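You operate a simulated robot arm through the tools that you are given. There is no shell and no other tool. Be economical: measure what you need, move in short steps, check, and stop when the job is done.

You run a simulated two-armed robot. Do the job below in one go: nothing can be reset, and whatever is moved stays where it is left.

TASK
Pick up the white paper roll from the shelf of the steel table with one hand, pass it to the other hand and put it on the lane of the far belt. Set down upright: paper roll.

It is judged by the outcome, as a careful person would: the job done as asked, and still so three seconds after it is handed in. It fails if anything else is knocked over, pushed out of place, dropped, spilled or broken.

THE ROBOT
Two 7-joint arms with two-finger parallel grippers on one trunk, on a base that drives. Base frame: it is fixed to the floor where the robot stands at the start and does not move with it; the origin is under the middle of the robot, x ahead of it, y to its left, z up; the surface under the hand at the start is at about z = 0.86. Units: m, degrees, N and s.
The left shoulder is at the start at [0.023, 0.132, 1.201], the right one opposite. With the tool pointing down near the work surface each hand reaches from about 0.16 to 0.5 m from the robot's upright axis, wherever it stands, measured 20 degrees to its own side. Places, roughly: lane of the far belt (22x108 cm) [-3.16, 2.08, 0.9]. Payload 1.57 kg a hand.
Tool frame (each hand has its own): the origin (TCP) lies between the finger pads and is the grasp point; the fingertips stand 0.03 m ahead of it; z points along the fingers, y is the line along which they close. The gripper opens to 0.08 m. The fingers are 0.017 m wide and 0.012 m thick; the gripper's body (0.04 by 0.082 m) begins 0.08 m behind the TCP.
Orientation is that of the tool frame in the base frame, as a unit quaternion [w, x, y, z]. With the fingers straight down and closing along the base's y, the tool's x points along the base's -x, its y along +y and its z along -z.

THE INTERFACE
- The arms move only by the tool jog_arm. It takes "left_plan", "right_plan" or both (then of equal length, played together; a hand with none holds still); each is text: rows parted by semicolons, each of 7 numbers parted by spaces: the shift along the tool's x, y, z in units of 200 mm (1.0 is 200 mm), then the turn, a rotation vector about the tool's x, y, z in units of 90 degrees (1.0 is 90 degrees), then the gripper command, from -1 (shut) to 1 (fully open), values between in proportion. In form: dx dy dz wx wy wz jaw; .... A call has 1 to 8 rows; each row is the pose to reach, as a shift and turn from the pose commanded when the call began, along the tool's axes at that moment. A call with a number of a shift or a turn outside -1 to 1 is refused whole. Rows are played at 5 a second. More than 0.05 m and 8.6 degrees between two rows, or a gripper value outside its range, and nothing of the call is played. A pose out of reach is approached as far as the arm can. The call stops where the force on the tool passes 40 N (or 10 N more than at its start, if that is more) or the arm is blocked; 0.2 s more then pass. Each finger travels about 0.045 m/s and halts on what it meets, pressing with about 28 N; the grip force reading is that of the motor and also rises with nothing between the fingers. The clock runs only during rows and for 0.2 s after the last one: add rows that repeat a pose to give the fingers time. It gives the time, the measured TCP pose, the force on the tool (base axes), the opening and the grip force at its end, in the units of the frame above (readings bear some noise), with the torque about the TCP (base axes, N m) and any sound that the robot's microphone picked up.
- Cameras (640 x 400 px; columns grow to the right, rows downward): "scene" is now at [0.1907, -0.0374, 1.0828]; the picture's right is [-0.35, -0.94, 0.01], its down [-0.57, 0.21, -0.80] and it looks along [0.75, -0.28, -0.60] (base axes); focal length 214 px, centre (320, 200). "left" rides on the left gripper at [0.072, 0.007, -0.122] in its tool frame; the picture's right is [-0.09, 1.00, 0.00], its down [-0.84, -0.08, -0.54] and it looks along [-0.54, -0.05, 0.84] (tool axes); focal length 238 px, centre (320, 200). "right" rides on the right gripper at [0.072, -0.007, -0.122] in its tool frame; the picture's right is [0.09, 1.00, 0.00], its down [-0.84, 0.08, -0.54] and it looks along [-0.54, 0.05, 0.84] (tool axes); focal length 238 px, centre (320, 200). There is no depth. A picture from a camera that has moved, and an enlarged one, comes with that camera's place and axes in the base frame and with its lens. The place of the scene camera against the robot may be out by one fixed shift of up to 0.012 m in any direction.
- capture(camera): a new picture of that camera. No time passes.
- raise_lower(by): slides the trunk up (or, below 0, down) by that many m; the arms and the scene camera ride with it, the base frame stays. It gives what a move gives, with no picture.
- drive_base(legs): drives the robot by 1 to 6 legs, each [ahead, left, turn to the left] in m, m and degrees, along the robot's own axes; the way and the turn of a leg run together, so that a leg with both is an arc; at most 1.5 m and 180 degrees a leg. The arms and the cameras ride along, it lands a little off, and it stops where it bumps. It gives what a move gives.
- head_to(pan, tilt): turns the head with the scene camera to pan (to the left, within 60 degrees either way) and tilt (down, from -29 to 69), counted from straight ahead of the robot. It gives what a move gives.
- inspect(camera, box): a new picture of the part [left, top, right, bottom] of that camera's present view, enlarged. No time passes.
- sign_off(): hands the job in; it is judged then, once.

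Work in short steps. Places have to be worked out from the pictures, the camera data and where the tool is seen: move nearer, look again, correct. Check each grasp and each placing, and mend what went wrong. You have 120 turns and 92 pictures in all, those below and enlarged ones among them. Open the grippers and draw the arms clear of the work before you hand the job in, unless the task says otherwise; then end with one line.

The tools are called as a command line: name --argument value ..., lists and objects as JSON in quotes. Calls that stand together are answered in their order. jog_arm: Moves the arms, as the interface text tells. Its arguments: {"type":"object","properties":{"left_plan":{"type":"string"},"right_plan":{"type":"string"}},"required":[]} The other tools are called the same way: raise_lower (by) slides the trunk up or down; drive_base (legs) drives the base; head_to (pan, tilt) turns the head that bears the scene camera; capture (camera) takes a picture; inspect (camera, box) takes an enlarged picture of a part of a camera's view; sign_off () hands the job in.

At the start:

```text
time_s: 0.0
left_eef_pos: [0.3841, 0.0254, 1.0799]
left_tcp_rot: [-0.146, 0.0, 0.989, -0.001]
left_contact_force: [0.0, 0.2, -0.4]
left_wrist_torque: [-0.03, 0.02, -0.02]
left_grip_width: 0.0801
left_finger_force: 0.0
right_eef_pos: [0.2806, -0.2154, 1.0386]
right_tcp_rot: [-0.008, -0.001, 1.0, -0.009]
right_contact_force: [0.0, -0.3, -0.1]
right_wrist_torque: [0.01, 0.0, -0.02]
right_grip_width: 0.0802
right_finger_force: 0.1
trunk travel left (down, up): [-0.536, 0.704]
robot x, y, heading: [-0.001, -0.0015, 0.0]
head pan, tilt: [-17.0, 37.5]
```

scene: 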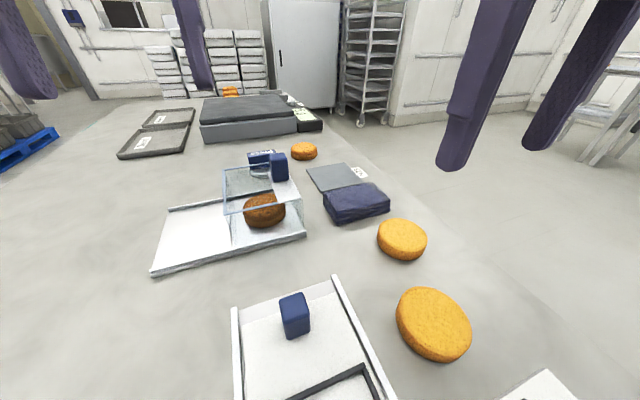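
right: 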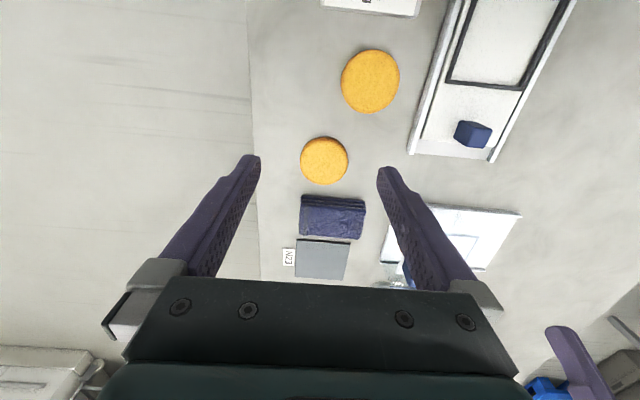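
left: 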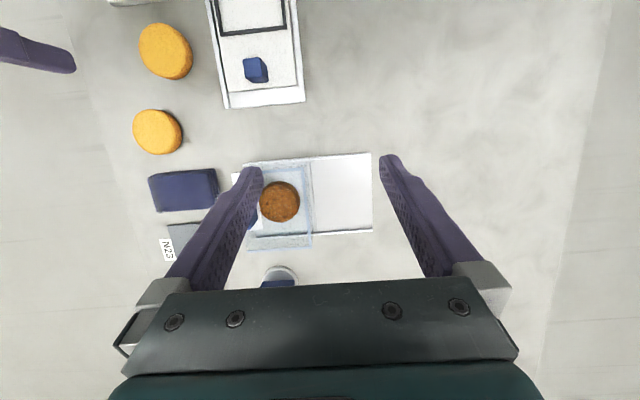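

The pictures show a work table ahead, but no steel table with a shelf yet. I look around with the head to find it.

head_to --pan 60 --tilt 15

capture --camera "scene"

head_to --pan -60 --tilt 15

capture --camera "scene"

```text
time_s: 1.5
left_eef_pos: [0.3834, 0.0296, 1.0791]
left_tcp_rot: [-0.148, 0.001, 0.989, 0.001]
left_contact_force: [0.1, 0.0, 0.8]
left_wrist_torque: [-0.01, 0.02, 0.0]
left_grip_width: 0.0799
left_finger_force: 0.0
right_eef_pos: [0.2807, -0.212, 1.0367]
right_tcp_rot: [-0.01, 0.0, 1.0, -0.007]
right_contact_force: [-0.7, -0.6, 0.7]
right_wrist_torque: [-0.01, -0.05, 0.0]
right_grip_width: 0.0798
right_finger_force: 0.1
trunk travel left (down, up): [-0.536, 0.704]
robot x, y, heading: [-0.0018, 0.0025, 0.1]
head pan, tilt: [60.0, 15.0]
```

```text
88 pictures are left
camera scene: at [0.2, -0.0234, 1.1183], right [-0.21, -0.98, 0.0], down [-0.25, 0.05, -0.97], along [0.95, -0.2, -0.25], focal length 214 px, centre (320, 200)
```

scene: 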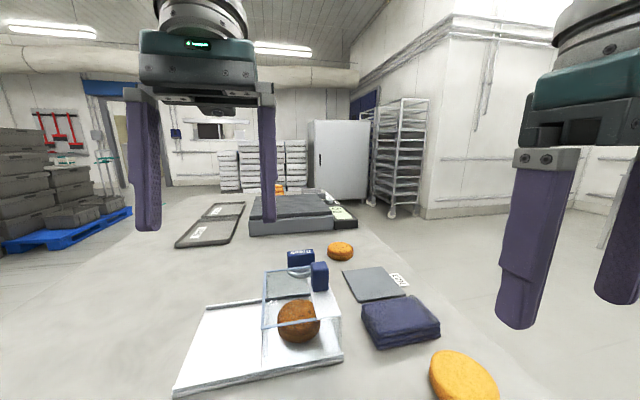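

```text
time_s: 3.5
left_eef_pos: [0.3853, 0.0182, 1.0799]
left_tcp_rot: [-0.147, 0.001, 0.989, -0.006]
left_contact_force: [0.0, -0.4, 0.4]
left_wrist_torque: [0.01, 0.02, 0.0]
left_grip_width: 0.0802
left_finger_force: 0.1
right_eef_pos: [0.2818, -0.2248, 1.0405]
right_tcp_rot: [-0.009, -0.002, 1.0, -0.013]
right_contact_force: [-0.3, 0.2, 0.5]
right_wrist_torque: [-0.02, -0.01, -0.03]
right_grip_width: 0.0798
right_finger_force: 0.0
trunk travel left (down, up): [-0.536, 0.704]
robot x, y, heading: [-0.0024, -0.0018, 0.3]
head pan, tilt: [-60.0, 15.0]
```

```text
87 pictures are left
camera scene: at [0.1765, -0.0813, 1.1196], right [-0.71, -0.71, 0.01], down [-0.18, 0.17, -0.97], along [0.69, -0.69, -0.24], focal length 214 px, centre (320, 200)
```

scene: 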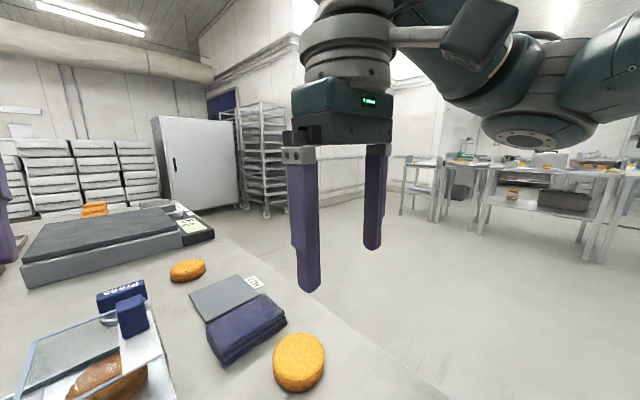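

The head still moves when the picture is taken (it lags). On the right stand steel tables with undershelves; I repeat the order so that the head settles, and look again.

head_to --pan -60 --tilt 15

head_to --pan -60 --tilt 15

capture --camera "scene"

head_to --pan 60 --tilt 15

head_to --pan 60 --tilt 15

head_to --pan 60 --tilt 15

capture --camera "scene"

```text
time_s: 4.1
left_eef_pos: [0.3866, 0.0179, 1.0786]
left_tcp_rot: [-0.147, 0.001, 0.989, -0.006]
left_contact_force: [1.0, 0.5, 0.7]
left_wrist_torque: [-0.03, 0.0, -0.01]
left_grip_width: 0.0801
left_finger_force: 0.1
right_eef_pos: [0.282, -0.226, 1.0405]
right_tcp_rot: [-0.008, -0.001, 1.0, -0.014]
right_contact_force: [0.1, -0.3, 0.6]
right_wrist_torque: [0.03, -0.01, -0.02]
right_grip_width: 0.0799
right_finger_force: 0.0
trunk travel left (down, up): [-0.536, 0.704]
robot x, y, heading: [0.0013, -0.0014, -0.1]
head pan, tilt: [-60.0, 15.0]
```

```text
time_s: 4.7
left_eef_pos: [0.3853, 0.0169, 1.0792]
left_tcp_rot: [-0.146, 0.001, 0.989, -0.007]
left_contact_force: [0.2, -0.2, 0.3]
left_wrist_torque: [-0.03, 0.0, -0.03]
left_grip_width: 0.0799
left_finger_force: 0.0
right_eef_pos: [0.2805, -0.2252, 1.0402]
right_tcp_rot: [-0.009, -0.002, 1.0, -0.015]
right_contact_force: [-0.7, -0.5, 0.4]
right_wrist_torque: [0.0, -0.02, 0.0]
right_grip_width: 0.0799
right_finger_force: 0.0
trunk travel left (down, up): [-0.536, 0.704]
robot x, y, heading: [-0.002, 0.0053, -0.0]
head pan, tilt: [-60.0, 15.0]
```

```text
86 pictures are left
camera scene: at [0.1735, -0.0847, 1.1197], right [-0.73, -0.68, 0.01], down [-0.17, 0.17, -0.97], along [0.66, -0.71, -0.24], focal length 214 px, centre (320, 200)
```

scene: 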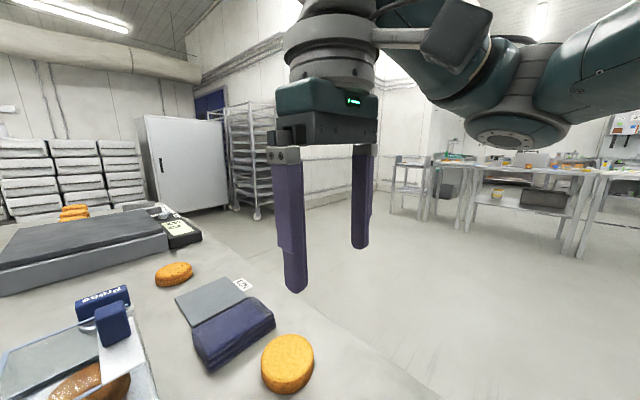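

```text
time_s: 6.7
left_eef_pos: [0.3857, 0.0304, 1.0804]
left_tcp_rot: [-0.147, 0.001, 0.989, 0.002]
left_contact_force: [-0.2, 0.6, 0.1]
left_wrist_torque: [0.03, 0.02, 0.04]
left_grip_width: 0.08
left_finger_force: 0.1
right_eef_pos: [0.2812, -0.211, 1.0369]
right_tcp_rot: [-0.009, -0.002, 1.0, -0.005]
right_contact_force: [1.1, -0.6, 0.5]
right_wrist_torque: [-0.03, 0.0, -0.04]
right_grip_width: 0.0797
right_finger_force: 0.1
trunk travel left (down, up): [-0.536, 0.704]
robot x, y, heading: [0.0001, -0.0009, -0.3]
head pan, tilt: [60.0, 15.0]
```

```text
time_s: 7.3
left_eef_pos: [0.3852, 0.0319, 1.0796]
left_tcp_rot: [-0.147, 0.001, 0.989, 0.002]
left_contact_force: [1.0, -0.3, -0.1]
left_wrist_torque: [0.03, -0.01, -0.01]
left_grip_width: 0.08
left_finger_force: 0.1
right_eef_pos: [0.2814, -0.2105, 1.0374]
right_tcp_rot: [-0.009, -0.001, 1.0, -0.006]
right_contact_force: [0.6, 0.1, -0.2]
right_wrist_torque: [0.0, -0.05, 0.02]
right_grip_width: 0.0801
right_finger_force: 0.0
trunk travel left (down, up): [-0.536, 0.704]
robot x, y, heading: [-0.0031, 0.0006, -0.3]
head pan, tilt: [60.0, 15.0]
```

```text
time_s: 7.9
left_eef_pos: [0.3852, 0.0307, 1.08]
left_tcp_rot: [-0.147, 0.001, 0.989, 0.002]
left_contact_force: [0.7, 0.2, -0.2]
left_wrist_torque: [-0.05, 0.0, -0.01]
left_grip_width: 0.08
left_finger_force: 0.1
right_eef_pos: [0.2817, -0.2107, 1.0388]
right_tcp_rot: [-0.009, -0.001, 1.0, -0.006]
right_contact_force: [-0.1, -0.8, 0.4]
right_wrist_torque: [0.0, 0.03, 0.0]
right_grip_width: 0.08
right_finger_force: 0.0
trunk travel left (down, up): [-0.536, 0.704]
robot x, y, heading: [0.0013, -0.0009, 0.1]
head pan, tilt: [60.0, 15.0]
```

```text
85 pictures are left
camera scene: at [0.2016, -0.0197, 1.1185], right [-0.18, -0.98, 0.0], down [-0.25, 0.05, -0.97], along [0.95, -0.18, -0.25], focal length 214 px, centre (320, 200)
```

scene: 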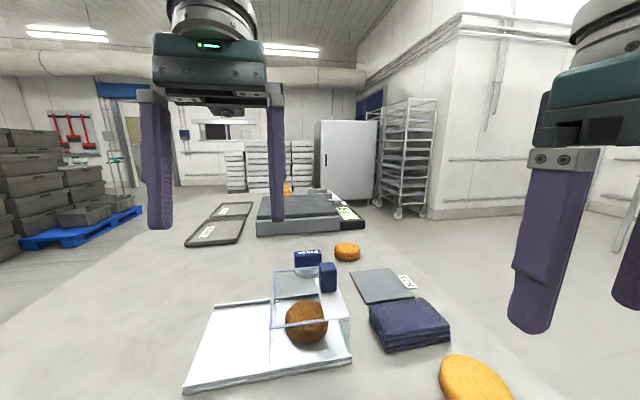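

The head hardly pans past this side, so I'll turn the base instead. I back off a little from the table and turn right for a look around.

drive_base --legs '[[-0.25, 0, 0], [0, 0, -60]]'

head_to --pan -20 --tilt 20

capture --camera "scene"

```text
time_s: 12.4
left_eef_pos: [-0.0341, -0.3164, 1.0362]
left_tcp_rot: [-0.129, 0.499, 0.853, 0.078]
left_contact_force: [0.6, 0.7, -0.7]
left_wrist_torque: [-0.01, -0.02, 0.01]
left_grip_width: 0.08
left_finger_force: 0.1
right_eef_pos: [-0.296, -0.3443, 0.9939]
right_tcp_rot: [-0.012, 0.502, 0.865, 0.001]
right_contact_force: [-0.1, -0.7, 0.0]
right_wrist_torque: [0.05, 0.06, -0.03]
right_grip_width: 0.0804
right_finger_force: 0.1
trunk travel left (down, up): [-0.536, 0.704]
robot x, y, heading: [-0.2491, 0.0019, -60.4]
head pan, tilt: [60.0, 15.0]
```

```text
time_s: 13.9
left_eef_pos: [-0.0335, -0.3161, 1.0353]
left_tcp_rot: [-0.129, 0.499, 0.854, 0.078]
left_contact_force: [-0.1, -0.4, -0.3]
left_wrist_torque: [-0.01, -0.01, 0.0]
left_grip_width: 0.08
left_finger_force: 0.1
right_eef_pos: [-0.2956, -0.3429, 0.9925]
right_tcp_rot: [-0.014, 0.503, 0.864, 0.002]
right_contact_force: [-0.3, 0.0, -0.1]
right_wrist_torque: [0.01, -0.01, -0.01]
right_grip_width: 0.0802
right_finger_force: 0.0
trunk travel left (down, up): [-0.536, 0.704]
robot x, y, heading: [-0.2494, -0.0016, -60.3]
head pan, tilt: [-20.0, 20.0]
```

```text
84 pictures are left
camera scene: at [-0.1795, -0.1797, 1.0681], right [-0.99, -0.16, 0.0], down [-0.06, 0.34, -0.94], along [0.15, -0.93, -0.34], focal length 214 px, centre (320, 200)
```

scene: 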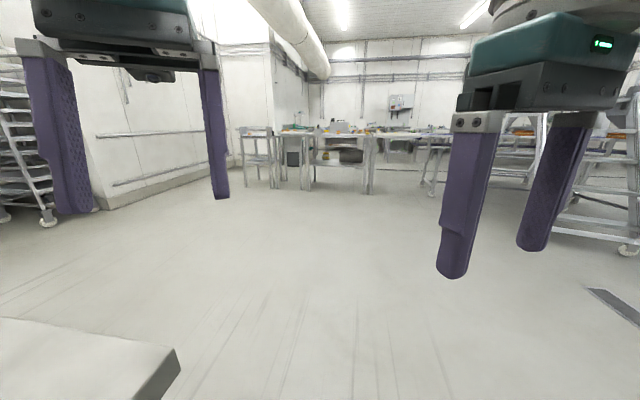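

Steel tables with shelves stand across the hall. I enlarge that area for the white roll.

inspect --camera "scene" --box '[220, 100, 440, 210]'

drive_base --legs '[[0, 0, -90]]'

capture --camera "scene"

```text
2.91 times, centred on (330, 155) of scene
camera zoom: at [-0.1795, -0.1797, 1.0681], right [-0.99, -0.16, 0.0], down [-0.06, 0.34, -0.94], along [0.15, -0.93, -0.34], focal length 624 px, centre (291, 331)
```

zoom: 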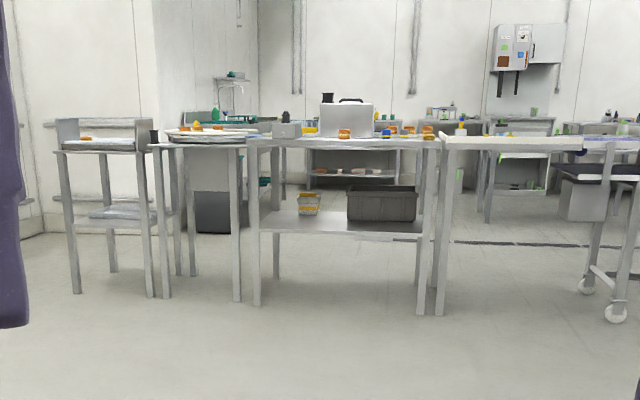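

```text
time_s: 18.2
left_eef_pos: [-0.5665, -0.2131, 1.0367]
left_tcp_rot: [-0.035, 0.957, 0.248, 0.146]
left_contact_force: [0.1, 0.2, -0.2]
left_wrist_torque: [0.02, 0.04, 0.0]
left_grip_width: 0.08
left_finger_force: 0.0
right_eef_pos: [-0.5919, 0.0483, 0.9942]
right_tcp_rot: [-0.008, 0.968, 0.251, 0.01]
right_contact_force: [0.2, 0.1, -0.2]
right_wrist_torque: [0.02, -0.01, -0.01]
right_grip_width: 0.0801
right_finger_force: 0.1
trunk travel left (down, up): [-0.536, 0.704]
robot x, y, heading: [-0.2504, 0.0008, -151.0]
head pan, tilt: [-20.0, 20.0]
```

```text
82 pictures are left
camera scene: at [-0.4231, -0.0635, 1.068], right [-0.15, 0.99, 0.0], down [0.34, 0.05, -0.94], along [-0.93, -0.15, -0.34], focal length 214 px, centre (320, 200)
```

scene: 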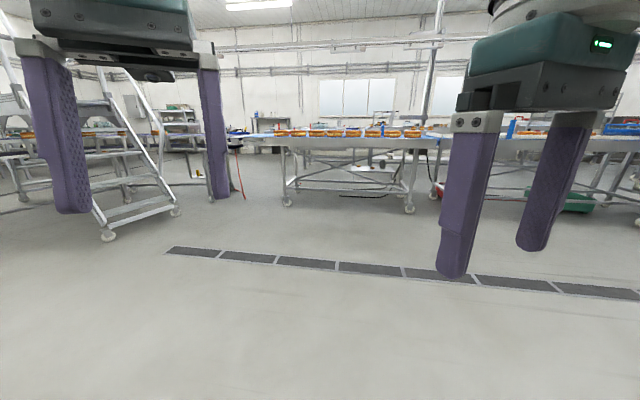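

Belts run along the hall behind the start. I zoom in on this direction and turn on for the rest.

inspect --camera "scene" --box '[210, 90, 450, 220]'

drive_base --legs '[[0, 0, -60]]'

capture --camera "scene"

drive_base --legs '[[0, 0, -75]]'

capture --camera "scene"

```text
2.67 times, centred on (330, 155) of scene
camera zoom: at [-0.4231, -0.0635, 1.068], right [-0.15, 0.99, 0.0], down [0.34, 0.05, -0.94], along [-0.93, -0.15, -0.34], focal length 572 px, centre (293, 320)
```

zoom: 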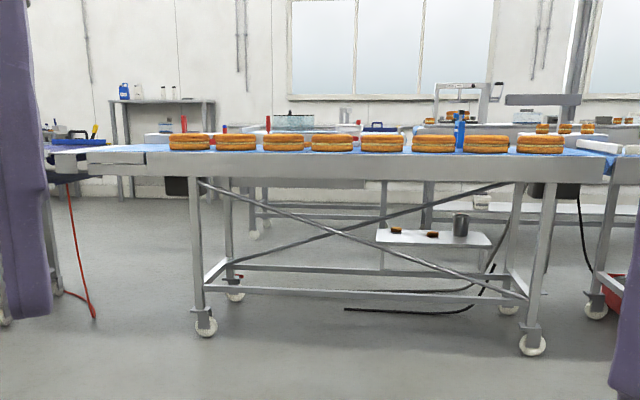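

```text
time_s: 21.2
left_eef_pos: [-0.5915, 0.1703, 1.0358]
left_tcp_rot: [0.042, 0.952, -0.267, 0.145]
left_contact_force: [0.0, 0.7, -0.3]
left_wrist_torque: [0.01, -0.01, 0.01]
left_grip_width: 0.08
left_finger_force: 0.1
right_eef_pos: [-0.3761, 0.3219, 0.9934]
right_tcp_rot: [-0.002, 0.963, -0.269, 0.013]
right_contact_force: [-0.4, -0.7, -0.1]
right_wrist_torque: [0.02, 0.01, 0.03]
right_grip_width: 0.0802
right_finger_force: 0.0
trunk travel left (down, up): [-0.536, 0.704]
robot x, y, heading: [-0.2513, 0.0004, 148.5]
head pan, tilt: [-20.0, 20.0]
```

```text
80 pictures are left
camera scene: at [-0.387, 0.124, 1.068], right [0.78, 0.62, 0.0], down [0.21, -0.27, -0.94], along [-0.59, 0.73, -0.34], focal length 214 px, centre (320, 200)
```

scene: 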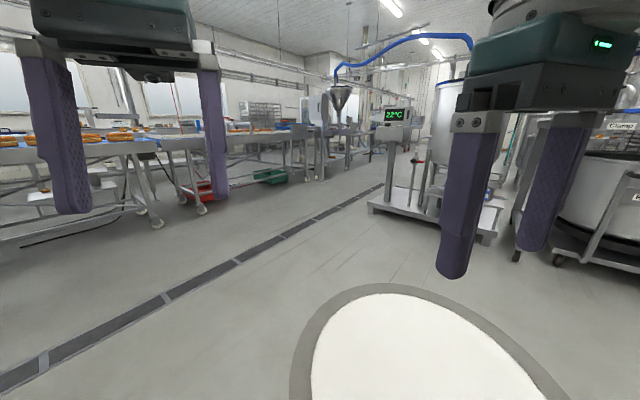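

```text
time_s: 24.9
left_eef_pos: [-0.1686, 0.3727, 1.0352]
left_tcp_rot: [-0.122, -0.588, 0.795, -0.088]
left_contact_force: [0.4, 0.1, 0.2]
left_wrist_torque: [0.01, 0.0, -0.02]
left_grip_width: 0.0801
left_finger_force: 0.1
right_eef_pos: [0.0313, 0.2019, 0.9935]
right_tcp_rot: [-0.007, -0.595, 0.803, -0.012]
right_contact_force: [0.4, -0.6, 0.6]
right_wrist_torque: [0.02, 0.02, 0.0]
right_grip_width: 0.08
right_finger_force: 0.2
trunk travel left (down, up): [-0.536, 0.704]
robot x, y, heading: [-0.2472, 0.0034, 73.0]
head pan, tilt: [-20.0, 20.0]
```

```text
79 pictures are left
camera scene: at [-0.1582, 0.1688, 1.068], right [0.8, -0.6, 0.0], down [-0.21, -0.27, -0.94], along [0.57, 0.75, -0.34], focal length 214 px, centre (320, 200)
```

scene: 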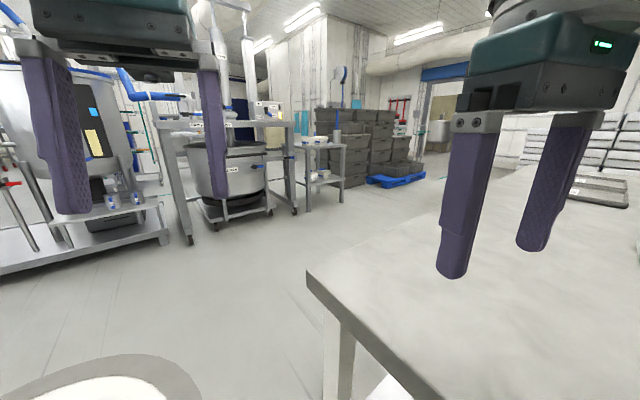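

A small steel table with a shelf stands left of the grey boxes, with something white on it. I enlarge it.

inspect --camera "scene" --box '[270, 110, 390, 220]'

inspect --camera "scene" --box '[0, 60, 220, 290]'

```text
3.64 times, centred on (330, 165) of scene
camera zoom: at [-0.1582, 0.1688, 1.068], right [0.8, -0.6, 0.0], down [-0.21, -0.27, -0.94], along [0.57, 0.75, -0.34], focal length 780 px, centre (284, 327)
```

zoom: 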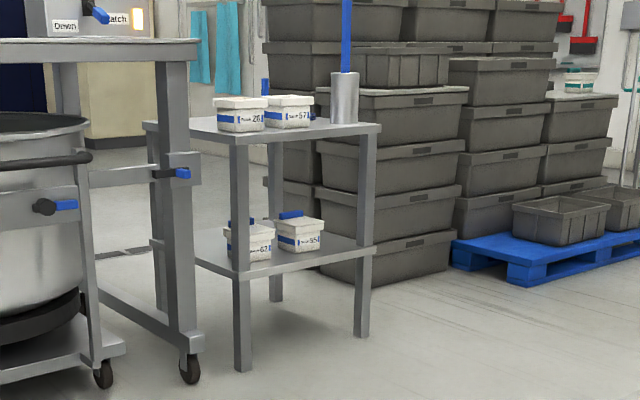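

```text
1.74 times, centred on (110, 175) of scene
camera zoom: at [-0.1582, 0.1688, 1.068], right [0.8, -0.6, 0.0], down [-0.21, -0.27, -0.94], along [0.57, 0.75, -0.34], focal length 373 px, centre (685, 244)
```

zoom: 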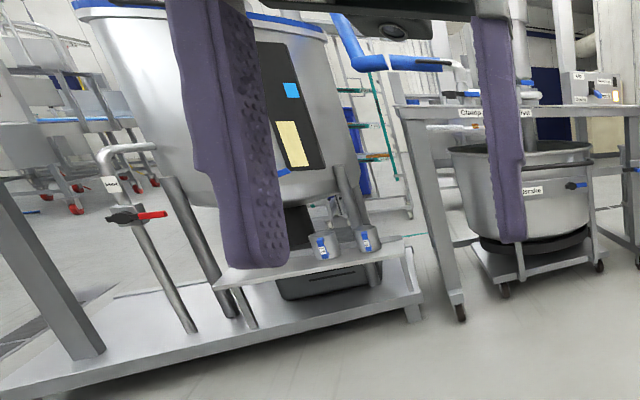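

Those are labelled tubs, not rolls. The tables across the hall (y around -4) also have shelves; I drive towards them to look closer.

drive_base --legs '[[0, 0, -163], [1.4, 0, 0]]'

head_to --pan 0 --tilt 20

capture --camera "scene"

```text
time_s: 27.4
left_eef_pos: [0.0179, 0.2732, 1.0354]
left_tcp_rot: [-0.144, -0.342, 0.927, -0.05]
left_contact_force: [0.0, -0.1, -0.6]
left_wrist_torque: [0.0, 0.0, -0.01]
left_grip_width: 0.08
left_finger_force: 0.1
right_eef_pos: [0.0945, 0.0289, 0.994]
right_tcp_rot: [-0.005, -0.345, 0.939, 0.005]
right_contact_force: [-0.1, 5.2, -4.4]
right_wrist_torque: [-0.09, -0.09, -0.18]
right_grip_width: 0.0798
right_finger_force: 0.2
trunk travel left (down, up): [-0.536, 0.704]
robot x, y, heading: [-0.2525, 0.0025, 40.5]
head pan, tilt: [-20.0, 20.0]
stopped in leg 1: the force on the tool passed its limit at 62 N (the readings are from after the stop); the commanded pose is now the measured one
```

```text
time_s: 28.3
left_eef_pos: [0.0178, 0.2735, 1.0378]
left_tcp_rot: [-0.142, -0.342, 0.928, -0.049]
left_contact_force: [0.1, -0.9, -0.8]
left_wrist_torque: [0.0, 0.03, 0.01]
left_grip_width: 0.0801
left_finger_force: 0.0
right_eef_pos: [0.0941, 0.0289, 0.9935]
right_tcp_rot: [-0.005, -0.344, 0.939, 0.006]
right_contact_force: [-1.4, 8.6, -3.5]
right_wrist_torque: [-0.09, -0.12, -0.25]
right_grip_width: 0.0801
right_finger_force: 0.0
trunk travel left (down, up): [-0.536, 0.704]
robot x, y, heading: [-0.2486, 0.0022, 40.3]
head pan, tilt: [0.0, 20.0]
```

```text
76 pictures are left
camera scene: at [-0.0971, 0.1257, 1.0682], right [0.65, -0.76, 0.0], down [-0.26, -0.22, -0.94], along [0.72, 0.61, -0.34], focal length 214 px, centre (320, 200)
```

scene: 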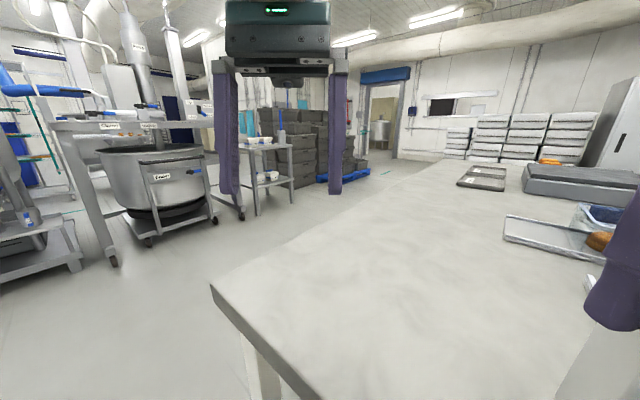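

The right hand met something (62 N) while turning over the table. I look with the right camera and the scene camera to see what it touches.

capture --camera "right"

head_to --pan -45 --tilt 40

capture --camera "scene"

```text
75 pictures are left
camera right: at [0.0457, -0.0232, 1.1162], right [-0.71, 0.7, 0.01], down [0.6, 0.6, 0.54], along [0.37, 0.39, -0.84], focal length 238 px, centre (320, 200)
```

right: 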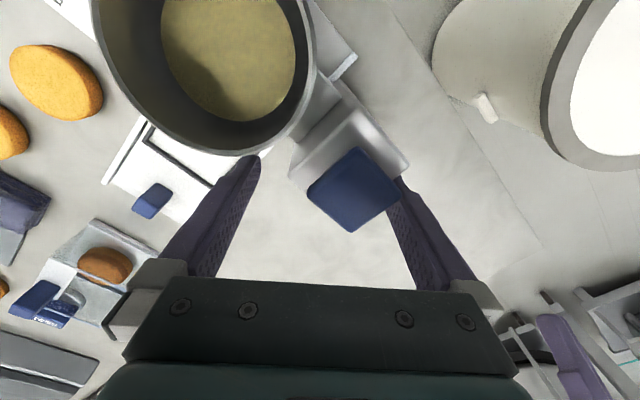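

```text
time_s: 29.4
left_eef_pos: [0.0179, 0.2742, 1.0362]
left_tcp_rot: [-0.142, -0.341, 0.928, -0.049]
left_contact_force: [-0.4, 0.4, -0.3]
left_wrist_torque: [0.01, -0.01, -0.02]
left_grip_width: 0.0802
left_finger_force: 0.1
right_eef_pos: [0.0949, 0.0293, 0.9933]
right_tcp_rot: [-0.005, -0.345, 0.939, 0.005]
right_contact_force: [-2.8, 9.3, -1.2]
right_wrist_torque: [0.0, -0.05, -0.25]
right_grip_width: 0.0802
right_finger_force: 0.1
trunk travel left (down, up): [-0.536, 0.704]
robot x, y, heading: [-0.2487, -0.0015, 40.4]
head pan, tilt: [-45.0, 40.0]
```

```text
74 pictures are left
camera scene: at [-0.0833, 0.0588, 1.0367], right [-0.08, -1.0, 0.0], down [-0.64, 0.05, -0.77], along [0.76, -0.06, -0.64], focal length 214 px, centre (320, 200)
```

scene: 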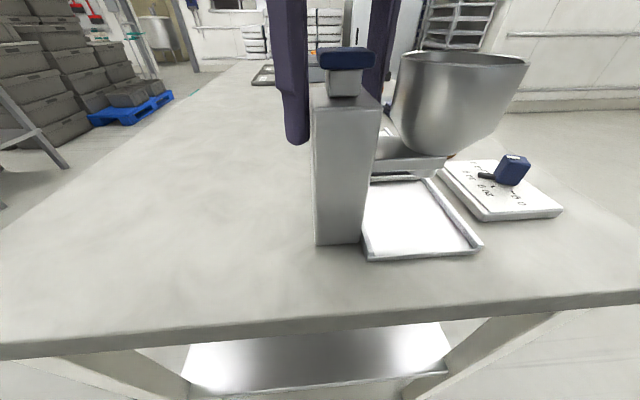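

The right finger rests against a post of a table-top filling machine with a bowl. I turn back left the way I came to free it, then raise the trunk for clearance.

drive_base --legs '[[0, 0, 6]]'

raise_lower --by 0.2

capture --camera "scene"

```text
time_s: 30.3
left_eef_pos: [-0.0116, 0.2986, 1.0371]
left_tcp_rot: [-0.14, -0.389, 0.909, -0.057]
left_contact_force: [0.4, -0.6, 0.0]
left_wrist_torque: [0.01, -0.02, -0.03]
left_grip_width: 0.08
left_finger_force: 0.1
right_eef_pos: [0.0916, 0.0651, 0.9937]
right_tcp_rot: [-0.006, -0.392, 0.92, 0.005]
right_contact_force: [-0.1, -0.3, -0.6]
right_wrist_torque: [-0.01, -0.03, 0.02]
right_grip_width: 0.0801
right_finger_force: 0.1
trunk travel left (down, up): [-0.536, 0.704]
robot x, y, heading: [-0.2486, 0.0043, 46.5]
head pan, tilt: [-45.0, 40.0]
```

```text
time_s: 32.5
left_eef_pos: [-0.0104, 0.2979, 1.2362]
left_tcp_rot: [-0.14, -0.389, 0.909, -0.056]
left_contact_force: [-0.8, 0.1, -0.5]
left_wrist_torque: [0.01, -0.01, -0.04]
left_grip_width: 0.0799
left_finger_force: 0.0
right_eef_pos: [0.0911, 0.0632, 1.1939]
right_tcp_rot: [-0.006, -0.392, 0.92, 0.004]
right_contact_force: [-0.4, -0.1, -0.2]
right_wrist_torque: [0.03, 0.01, 0.03]
right_grip_width: 0.0798
right_finger_force: 0.0
trunk travel left (down, up): [-0.736, 0.504]
robot x, y, heading: [-0.2527, -0.0034, 46.4]
head pan, tilt: [-45.0, 40.0]
```

```text
73 pictures are left
camera scene: at [-0.0898, 0.0736, 1.2366], right [0.02, -1.0, 0.0], down [-0.64, -0.02, -0.77], along [0.77, 0.02, -0.64], focal length 214 px, centre (320, 200)
```

scene: 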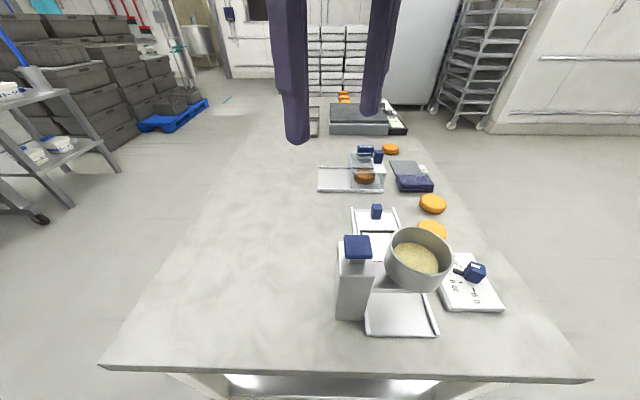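

The machine stands unharmed and the hands are now well above it. I turn square to the table and back off to look at the steel shelf under it.

drive_base --legs '[[-0.4, 0, 0], [0, 0, -46], [-0.4, 0, 0]]'

head_to --pan 0 --tilt 35

raise_lower --by -0.35

capture --camera "scene"

```text
time_s: 39.1
left_eef_pos: [-0.5405, -0.2562, 1.236]
left_tcp_rot: [-0.151, -0.008, 0.988, 0.001]
left_contact_force: [0.9, 0.0, 0.7]
left_wrist_torque: [0.0, 0.01, 0.01]
left_grip_width: 0.0797
left_finger_force: 0.1
right_eef_pos: [-0.6369, -0.4924, 1.1934]
right_tcp_rot: [-0.003, -0.007, 1.0, 0.006]
right_contact_force: [0.1, 0.0, -0.7]
right_wrist_torque: [-0.03, -0.01, 0.02]
right_grip_width: 0.0799
right_finger_force: 0.0
trunk travel left (down, up): [-0.736, 0.504]
robot x, y, heading: [-0.9188, -0.2936, 0.8]
head pan, tilt: [-45.0, 40.0]
```

```text
time_s: 40.3
left_eef_pos: [-0.5416, -0.2556, 1.2362]
left_tcp_rot: [-0.152, -0.007, 0.988, 0.001]
left_contact_force: [0.2, 1.0, -0.1]
left_wrist_torque: [-0.02, -0.03, 0.01]
left_grip_width: 0.08
left_finger_force: 0.0
right_eef_pos: [-0.6383, -0.4917, 1.1939]
right_tcp_rot: [-0.004, -0.007, 1.0, 0.006]
right_contact_force: [0.1, -1.0, -0.5]
right_wrist_torque: [0.0, -0.01, -0.01]
right_grip_width: 0.0801
right_finger_force: 0.2
trunk travel left (down, up): [-0.736, 0.504]
robot x, y, heading: [-0.9211, -0.2934, 1.1]
head pan, tilt: [0.0, 35.0]
```

```text
time_s: 43.7
left_eef_pos: [-0.5391, -0.2547, 0.8855]
left_tcp_rot: [-0.152, -0.008, 0.988, 0.001]
left_contact_force: [0.2, -0.1, 0.6]
left_wrist_torque: [0.04, -0.03, -0.01]
left_grip_width: 0.08
left_finger_force: 0.0
right_eef_pos: [-0.6373, -0.4914, 0.8443]
right_tcp_rot: [-0.003, -0.006, 1.0, 0.005]
right_contact_force: [0.2, -0.3, 0.0]
right_wrist_torque: [0.0, 0.0, -0.01]
right_grip_width: 0.0801
right_finger_force: 0.0
trunk travel left (down, up): [-0.386, 0.854]
robot x, y, heading: [-0.9202, -0.2928, 1.2]
head pan, tilt: [0.0, 35.0]
```

```text
72 pictures are left
camera scene: at [-0.7269, -0.2916, 0.8942], right [0.02, -1.0, 0.0], down [-0.57, -0.01, -0.82], along [0.82, 0.01, -0.57], focal length 214 px, centre (320, 200)
```

scene: 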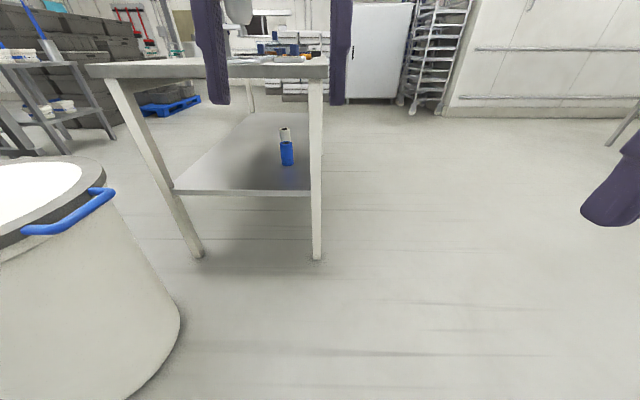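

Only a small blue-and-white item stands on this shelf. I enlarge it.

inspect --camera "scene" --box '[170, 90, 330, 200]'

inspect --camera "scene" --box '[0, 20, 200, 160]'

```text
3.64 times, centred on (250, 145) of scene
camera zoom: at [-0.7269, -0.2916, 0.8942], right [0.02, -1.0, 0.0], down [-0.57, -0.01, -0.82], along [0.82, 0.01, -0.57], focal length 780 px, centre (574, 400)
```

zoom: 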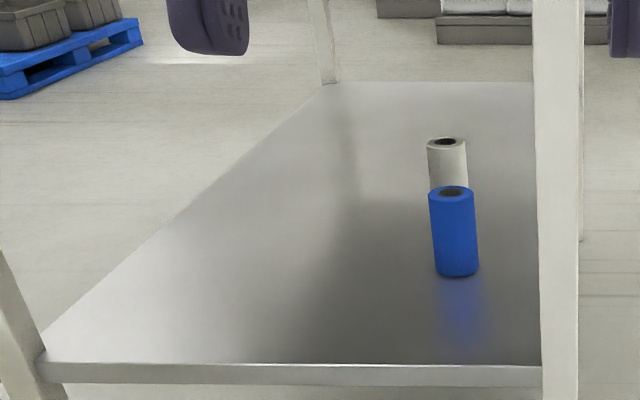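

```text
2.86 times, centred on (100, 90) of scene
camera zoom: at [-0.7269, -0.2916, 0.8942], right [0.02, -1.0, 0.0], down [-0.57, -0.01, -0.82], along [0.82, 0.01, -0.57], focal length 613 px, centre (949, 514)
```

zoom: 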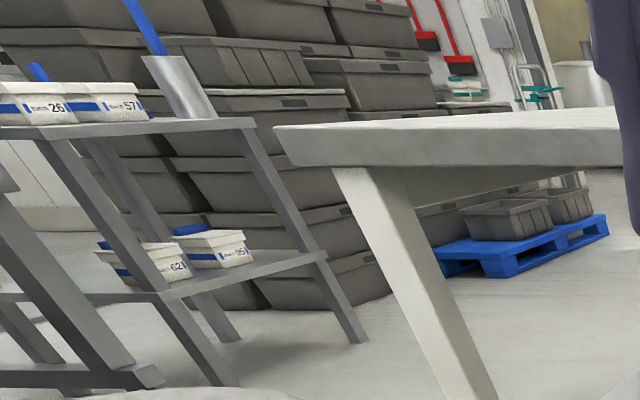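

Found: the white paper roll stands behind a blue roll on the shelf of this table (shelf z≈0.40, white roll near x≈0.5, y≈-0.1). I drive round to the table's right side and face it.

drive_base --legs '[[0, -0.75, 0], [1.4, 0, 0], [0, 0, 89]]'

head_to --pan 0 --tilt 35

capture --camera "scene"

```text
time_s: 58.1
left_eef_pos: [0.4536, -0.6402, 0.8866]
left_tcp_rot: [0.109, 0.7, -0.698, 0.106]
left_contact_force: [0.4, 0.3, -1.2]
left_wrist_torque: [0.01, -0.01, 0.0]
left_grip_width: 0.08
left_finger_force: 0.0
right_eef_pos: [0.6892, -0.74, 0.8437]
right_tcp_rot: [0.007, 0.707, -0.707, -0.002]
right_contact_force: [0.7, -1.0, -0.6]
right_wrist_torque: [-0.01, -0.02, 0.0]
right_grip_width: 0.0801
right_finger_force: 0.0
trunk travel left (down, up): [-0.386, 0.854]
robot x, y, heading: [0.4927, -1.0217, 90.3]
head pan, tilt: [0.0, 35.0]
```

```text
time_s: 58.7
left_eef_pos: [0.4541, -0.6413, 0.8858]
left_tcp_rot: [0.109, 0.699, -0.699, 0.105]
left_contact_force: [-0.8, -0.4, -0.3]
left_wrist_torque: [-0.02, 0.03, 0.01]
left_grip_width: 0.0798
left_finger_force: 0.0
right_eef_pos: [0.6895, -0.741, 0.8436]
right_tcp_rot: [0.007, 0.708, -0.706, -0.002]
right_contact_force: [0.2, -0.3, 0.6]
right_wrist_torque: [-0.01, 0.0, 0.03]
right_grip_width: 0.0802
right_finger_force: 0.1
trunk travel left (down, up): [-0.386, 0.854]
robot x, y, heading: [0.4883, -1.0202, 90.0]
head pan, tilt: [0.0, 35.0]
```

```text
69 pictures are left
camera scene: at [0.493, -0.8341, 0.8942], right [1.0, 0.0, 0.0], down [0.0, -0.57, -0.82], along [0.0, 0.82, -0.57], focal length 214 px, centre (320, 200)
```

scene: 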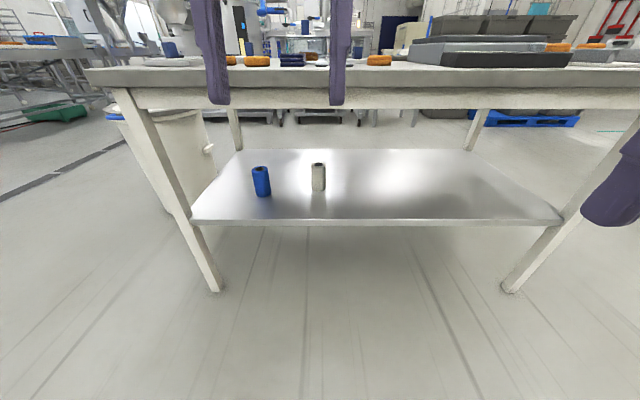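

White roll is near x≈0.485, y≈-0.04, about 0.13 tall on the shelf at z≈0.39; blue roll 0.25 m to its left. I lower the trunk while still outside the table, and shift a bit left so the right arm faces the roll.

raise_lower --by -0.34

drive_base --legs '[[0, 0.1, 0]]'

jog_arm --left_plan "0.1 0 0 0 0 0 1; 0.2 0 0 0 0.08 0 1; 0.3 0 0 0 0.16 0 1; 0.4 0 0 0 0.18 0 1; 0.5 0 0 0 0.18 0 1; 0.6 0 0 0 0.18 0 1; 0.7 0 0 0 0.18 0 1; 0.75 0 0 0 0.18 0 1" --right_plan "0 0 0 0 -0.08 0 1; 0 0 0 0 -0.16 0 1; 0 0 0 0 -0.24 0 1; 0 0 0 0 -0.32 0 1; 0 0 0 0 -0.4 0 1; 0 0 0 0 -0.48 0 1; 0 0 0 0 -0.56 0 1; 0 0 0 0 -0.6 0 1"

capture --camera "scene"

```text
time_s: 62.0
left_eef_pos: [0.454, -0.6419, 0.546]
left_tcp_rot: [0.109, 0.7, -0.698, 0.106]
left_contact_force: [1.0, -0.3, 0.7]
left_wrist_torque: [-0.01, -0.02, 0.0]
left_grip_width: 0.08
left_finger_force: 0.0
right_eef_pos: [0.6896, -0.741, 0.504]
right_tcp_rot: [0.007, 0.708, -0.706, -0.002]
right_contact_force: [-0.2, -0.2, 0.7]
right_wrist_torque: [-0.03, -0.04, 0.0]
right_grip_width: 0.0802
right_finger_force: 0.1
trunk travel left (down, up): [-0.046, 1.194]
robot x, y, heading: [0.4845, -1.0199, 90.0]
head pan, tilt: [0.0, 35.0]
```

```text
time_s: 63.2
left_eef_pos: [0.3566, -0.6402, 0.546]
left_tcp_rot: [0.108, 0.7, -0.698, 0.105]
left_contact_force: [0.5, 0.3, -0.1]
left_wrist_torque: [0.04, 0.0, 0.0]
left_grip_width: 0.0801
left_finger_force: 0.1
right_eef_pos: [0.5926, -0.7417, 0.5038]
right_tcp_rot: [-0.007, -0.707, 0.707, 0.002]
right_contact_force: [0.1, -0.6, -0.2]
right_wrist_torque: [0.0, 0.01, 0.03]
right_grip_width: 0.0798
right_finger_force: 0.0
trunk travel left (down, up): [-0.046, 1.194]
robot x, y, heading: [0.3881, -1.0218, 90.0]
head pan, tilt: [0.0, 35.0]
```

```text
time_s: 65.0
left_eef_pos: [0.3572, -0.7927, 0.5769]
left_tcp_rot: [-0.232, -0.669, 0.673, -0.216]
left_contact_force: [0.1, -1.1, 0.5]
left_wrist_torque: [0.01, -0.02, 0.01]
left_grip_width: 0.08
left_finger_force: 0.0
right_eef_pos: [0.601, -0.6527, 0.4768]
right_tcp_rot: [0.317, -0.629, 0.632, 0.323]
right_contact_force: [-0.4, 0.0, 0.0]
right_wrist_torque: [-0.01, 0.01, -0.03]
right_grip_width: 0.08
right_finger_force: 0.0
right hand out of reach, approached as far as the arm can: row 3, 4, 5, 6, 7, 8
trunk travel left (down, up): [-0.046, 1.194]
robot x, y, heading: [0.3918, -1.0235, 90.2]
head pan, tilt: [0.0, 35.0]
```

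```text
68 pictures are left
camera scene: at [0.3937, -0.8349, 0.5541], right [1.0, 0.0, 0.0], down [0.0, -0.57, -0.82], along [0.0, 0.82, -0.57], focal length 214 px, centre (320, 200)
```

scene: 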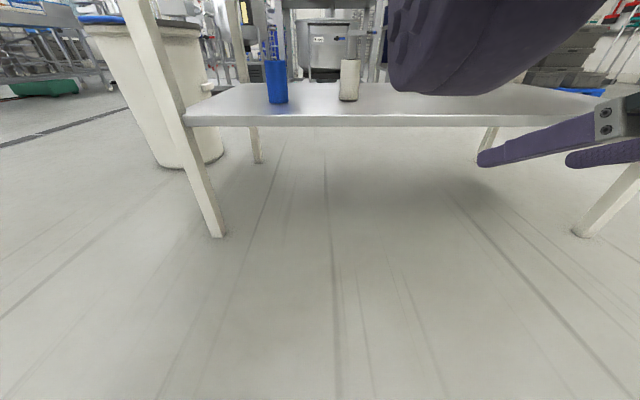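

Shelf works out at z≈0.42, roll top ≈0.53, roll centre ≈(0.49,-0.045). Right hand is now pitched about 36° below horizontal; I check its camera.

capture --camera "right"

```text
67 pictures are left
camera right: at [0.6077, -0.7933, 0.4915], right [-1.0, -0.05, -0.06], down [-0.07, 0.06, 1.0], along [-0.05, 1.0, -0.06], focal length 238 px, centre (320, 200)
```

right: 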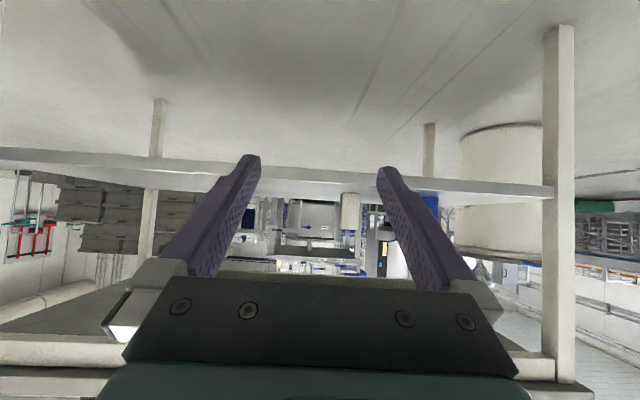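

The right camera agrees: roll z 0.425–0.534, width ≈0.06. Before driving in, I straighten the left hand so its wrist does not lean towards the table, and lower/align nothing else.

jog_arm --left_plan "0 0 0 0 -0.09 0 1; 0 0 0 0 -0.18 0 1; 0 0 0 0 -0.27 0 1; 0 0 0 0 -0.36 0 1; 0 0 0 0 -0.45 0 1"

head_to --pan 0 --tilt 0

capture --camera "scene"

```text
time_s: 66.0
left_eef_pos: [0.3549, -0.8004, 0.5553]
left_tcp_rot: [0.09, 0.704, -0.7, 0.077]
left_contact_force: [1.0, -0.6, 0.2]
left_wrist_torque: [-0.01, -0.05, -0.01]
left_grip_width: 0.0799
left_finger_force: 0.0
right_eef_pos: [0.601, -0.6526, 0.4771]
right_tcp_rot: [0.315, -0.629, 0.633, 0.322]
right_contact_force: [0.2, 0.3, -0.5]
right_wrist_torque: [0.01, -0.02, -0.02]
right_grip_width: 0.0801
right_finger_force: 0.0
trunk travel left (down, up): [-0.046, 1.194]
robot x, y, heading: [0.3896, -1.0226, 90.3]
head pan, tilt: [0.0, 35.0]
stopped in row 4 (left hand): the arm was blocked; the commanded pose is now the measured one
```

```text
time_s: 67.0
left_eef_pos: [0.355, -0.7989, 0.5549]
left_tcp_rot: [0.088, 0.705, -0.7, 0.076]
left_contact_force: [0.0, 1.4, 0.1]
left_wrist_torque: [-0.01, -0.02, -0.01]
left_grip_width: 0.08
left_finger_force: 0.1
right_eef_pos: [0.6026, -0.6524, 0.4763]
right_tcp_rot: [0.315, -0.629, 0.634, 0.322]
right_contact_force: [-0.1, 1.2, 0.0]
right_wrist_torque: [0.01, 0.01, -0.03]
right_grip_width: 0.0803
right_finger_force: 0.1
trunk travel left (down, up): [-0.046, 1.194]
robot x, y, heading: [0.3916, -1.0179, 90.3]
head pan, tilt: [0.0, 0.0]
```

```text
66 pictures are left
camera scene: at [0.3938, -0.8323, 0.6103], right [1.0, 0.0, 0.0], down [0.0, 0.0, -1.0], along [0.0, 1.0, 0.0], focal length 214 px, centre (320, 200)
```

scene: 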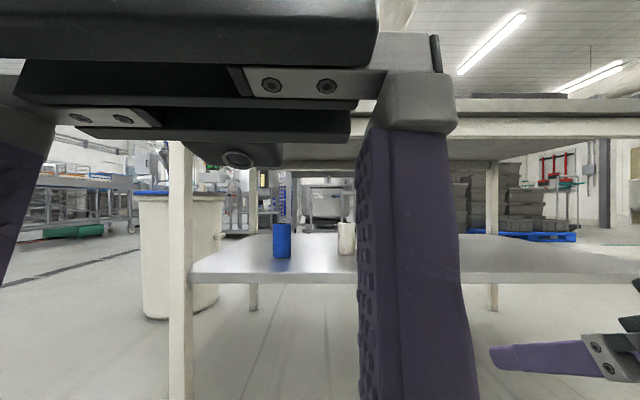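

The left hand sits right before the head and touched it. I move it outwards to the robot's left by 0.16 m.

jog_arm --left_plan "0 0.2 0 0 0 0 1; 0 0.4 0 0 0 0 1; 0 0.6 0 0 0 0 1; 0 0.8 0 0 0 0 1; 0 0.8 0 0 0 0 1"

capture --camera "scene"

```text
time_s: 67.9
left_eef_pos: [0.2096, -0.8192, 0.528]
left_tcp_rot: [-0.176, -0.691, 0.696, -0.082]
left_contact_force: [-0.8, 0.2, 0.1]
left_wrist_torque: [0.0, -0.01, 0.04]
left_grip_width: 0.0798
left_finger_force: 0.1
right_eef_pos: [0.6, -0.6522, 0.4772]
right_tcp_rot: [0.315, -0.629, 0.634, 0.321]
right_contact_force: [0.0, -0.2, -0.2]
right_wrist_torque: [0.01, 0.0, -0.03]
right_grip_width: 0.0801
right_finger_force: 0.0
trunk travel left (down, up): [-0.046, 1.194]
robot x, y, heading: [0.3824, -1.0217, 90.0]
head pan, tilt: [0.0, 0.0]
stopped in row 4 (left hand): the arm was blocked; the commanded pose is now the measured one
```

```text
65 pictures are left
camera scene: at [0.3926, -0.8328, 0.6103], right [1.0, 0.0, 0.0], down [0.0, 0.0, -1.0], along [0.0, 1.0, 0.0], focal length 214 px, centre (320, 200)
```

scene: 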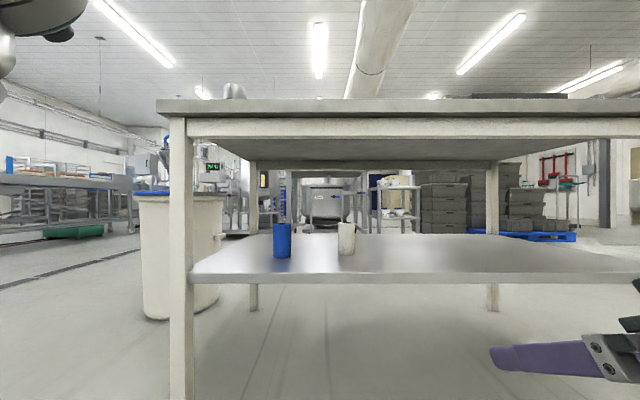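

Clear view now: table edge y≈-0.27, apron bottom z≈0.76, roll at x≈0.49. I shift 0.08 left and drive 0.40 ahead, which leaves the right TCP short of the roll.

drive_base --legs '[[0, 0.09, 0], [0.4, 0, 0]]'

capture --camera "scene"

capture --camera "right"

```text
time_s: 71.1
left_eef_pos: [0.1205, -0.4175, 0.528]
left_tcp_rot: [-0.175, -0.691, 0.696, -0.082]
left_contact_force: [-0.4, 0.1, 0.3]
left_wrist_torque: [0.01, 0.02, -0.02]
left_grip_width: 0.0799
left_finger_force: 0.1
right_eef_pos: [0.5092, -0.2508, 0.4772]
right_tcp_rot: [0.315, -0.63, 0.632, 0.323]
right_contact_force: [-0.3, -0.3, 0.6]
right_wrist_torque: [0.02, 0.01, 0.05]
right_grip_width: 0.0799
right_finger_force: 0.1
trunk travel left (down, up): [-0.046, 1.194]
robot x, y, heading: [0.2991, -0.6207, 90.3]
head pan, tilt: [0.0, 0.0]
```

```text
64 pictures are left
camera scene: at [0.3032, -0.4315, 0.6102], right [1.0, 0.0, 0.0], down [0.0, 0.0, -1.0], along [0.0, 1.0, 0.0], focal length 214 px, centre (320, 200)
```

scene: 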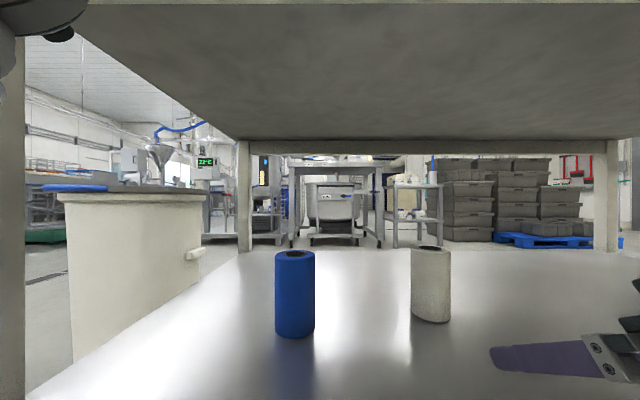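

```text
63 pictures are left
camera right: at [0.517, -0.3915, 0.4916], right [-1.0, -0.06, -0.06], down [-0.07, 0.06, 1.0], along [-0.05, 1.0, -0.06], focal length 238 px, centre (320, 200)
```

right: 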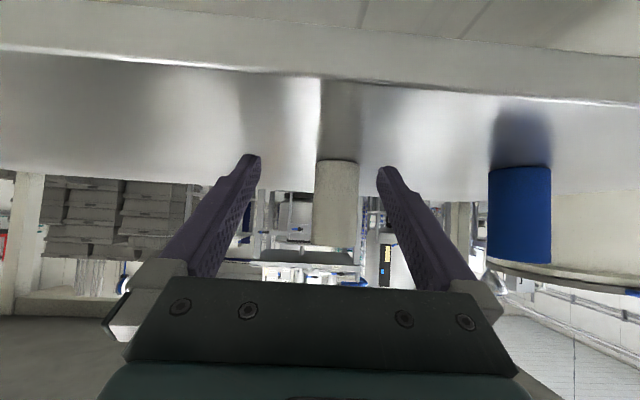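

Both cameras put the roll centre near x≈0.484, y≈-0.05. I move the right hand 0.08 ahead, 0.025 left and 0.012 down, then look again.

jog_arm --right_plan "-0.06 0.04 0.12 0 0 0 1; -0.12 0.08 0.24 0 0 0 1; -0.19 0.125 0.357 0 0 0 1; -0.19 0.125 0.357 0 0 0 1"

capture --camera "right"

capture --camera "scene"

```text
time_s: 72.1
left_eef_pos: [0.1218, -0.416, 0.5284]
left_tcp_rot: [-0.175, -0.692, 0.696, -0.082]
left_contact_force: [0.5, 0.4, -0.2]
left_wrist_torque: [-0.02, 0.01, -0.03]
left_grip_width: 0.08
left_finger_force: 0.1
right_eef_pos: [0.4839, -0.1686, 0.4656]
right_tcp_rot: [0.315, -0.63, 0.632, 0.322]
right_contact_force: [0.1, -0.5, 0.6]
right_wrist_torque: [0.02, 0.0, 0.0]
right_grip_width: 0.0799
right_finger_force: 0.0
trunk travel left (down, up): [-0.046, 1.194]
robot x, y, heading: [0.2978, -0.6204, 90.4]
head pan, tilt: [0.0, 0.0]
```

```text
62 pictures are left
camera right: at [0.4917, -0.3104, 0.4806], right [-1.0, -0.06, -0.06], down [-0.07, 0.06, 1.0], along [-0.05, 1.0, -0.06], focal length 238 px, centre (320, 200)
```

right: 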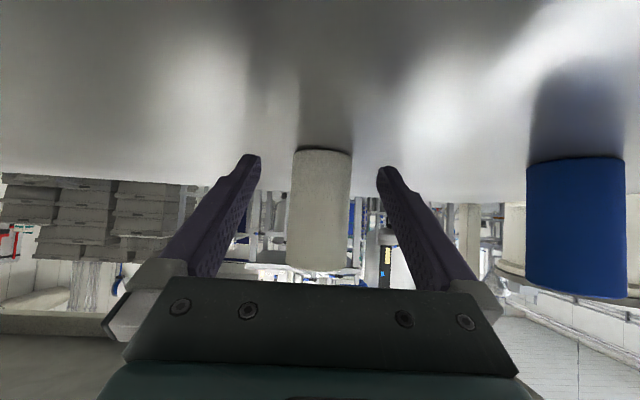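

```text
61 pictures are left
camera scene: at [0.3034, -0.4309, 0.6103], right [1.0, 0.0, 0.0], down [0.0, 0.0, -1.0], along [0.0, 1.0, 0.0], focal length 214 px, centre (320, 200)
```

scene: 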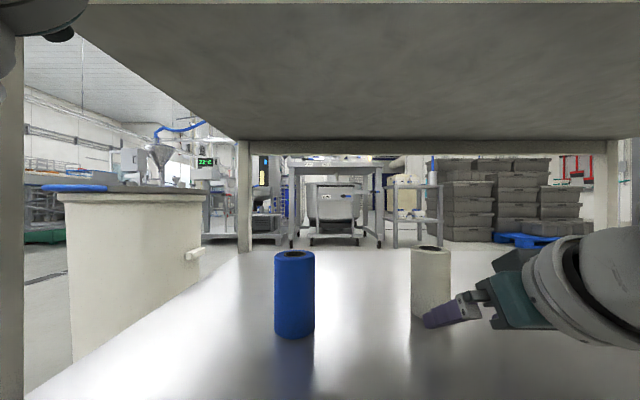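

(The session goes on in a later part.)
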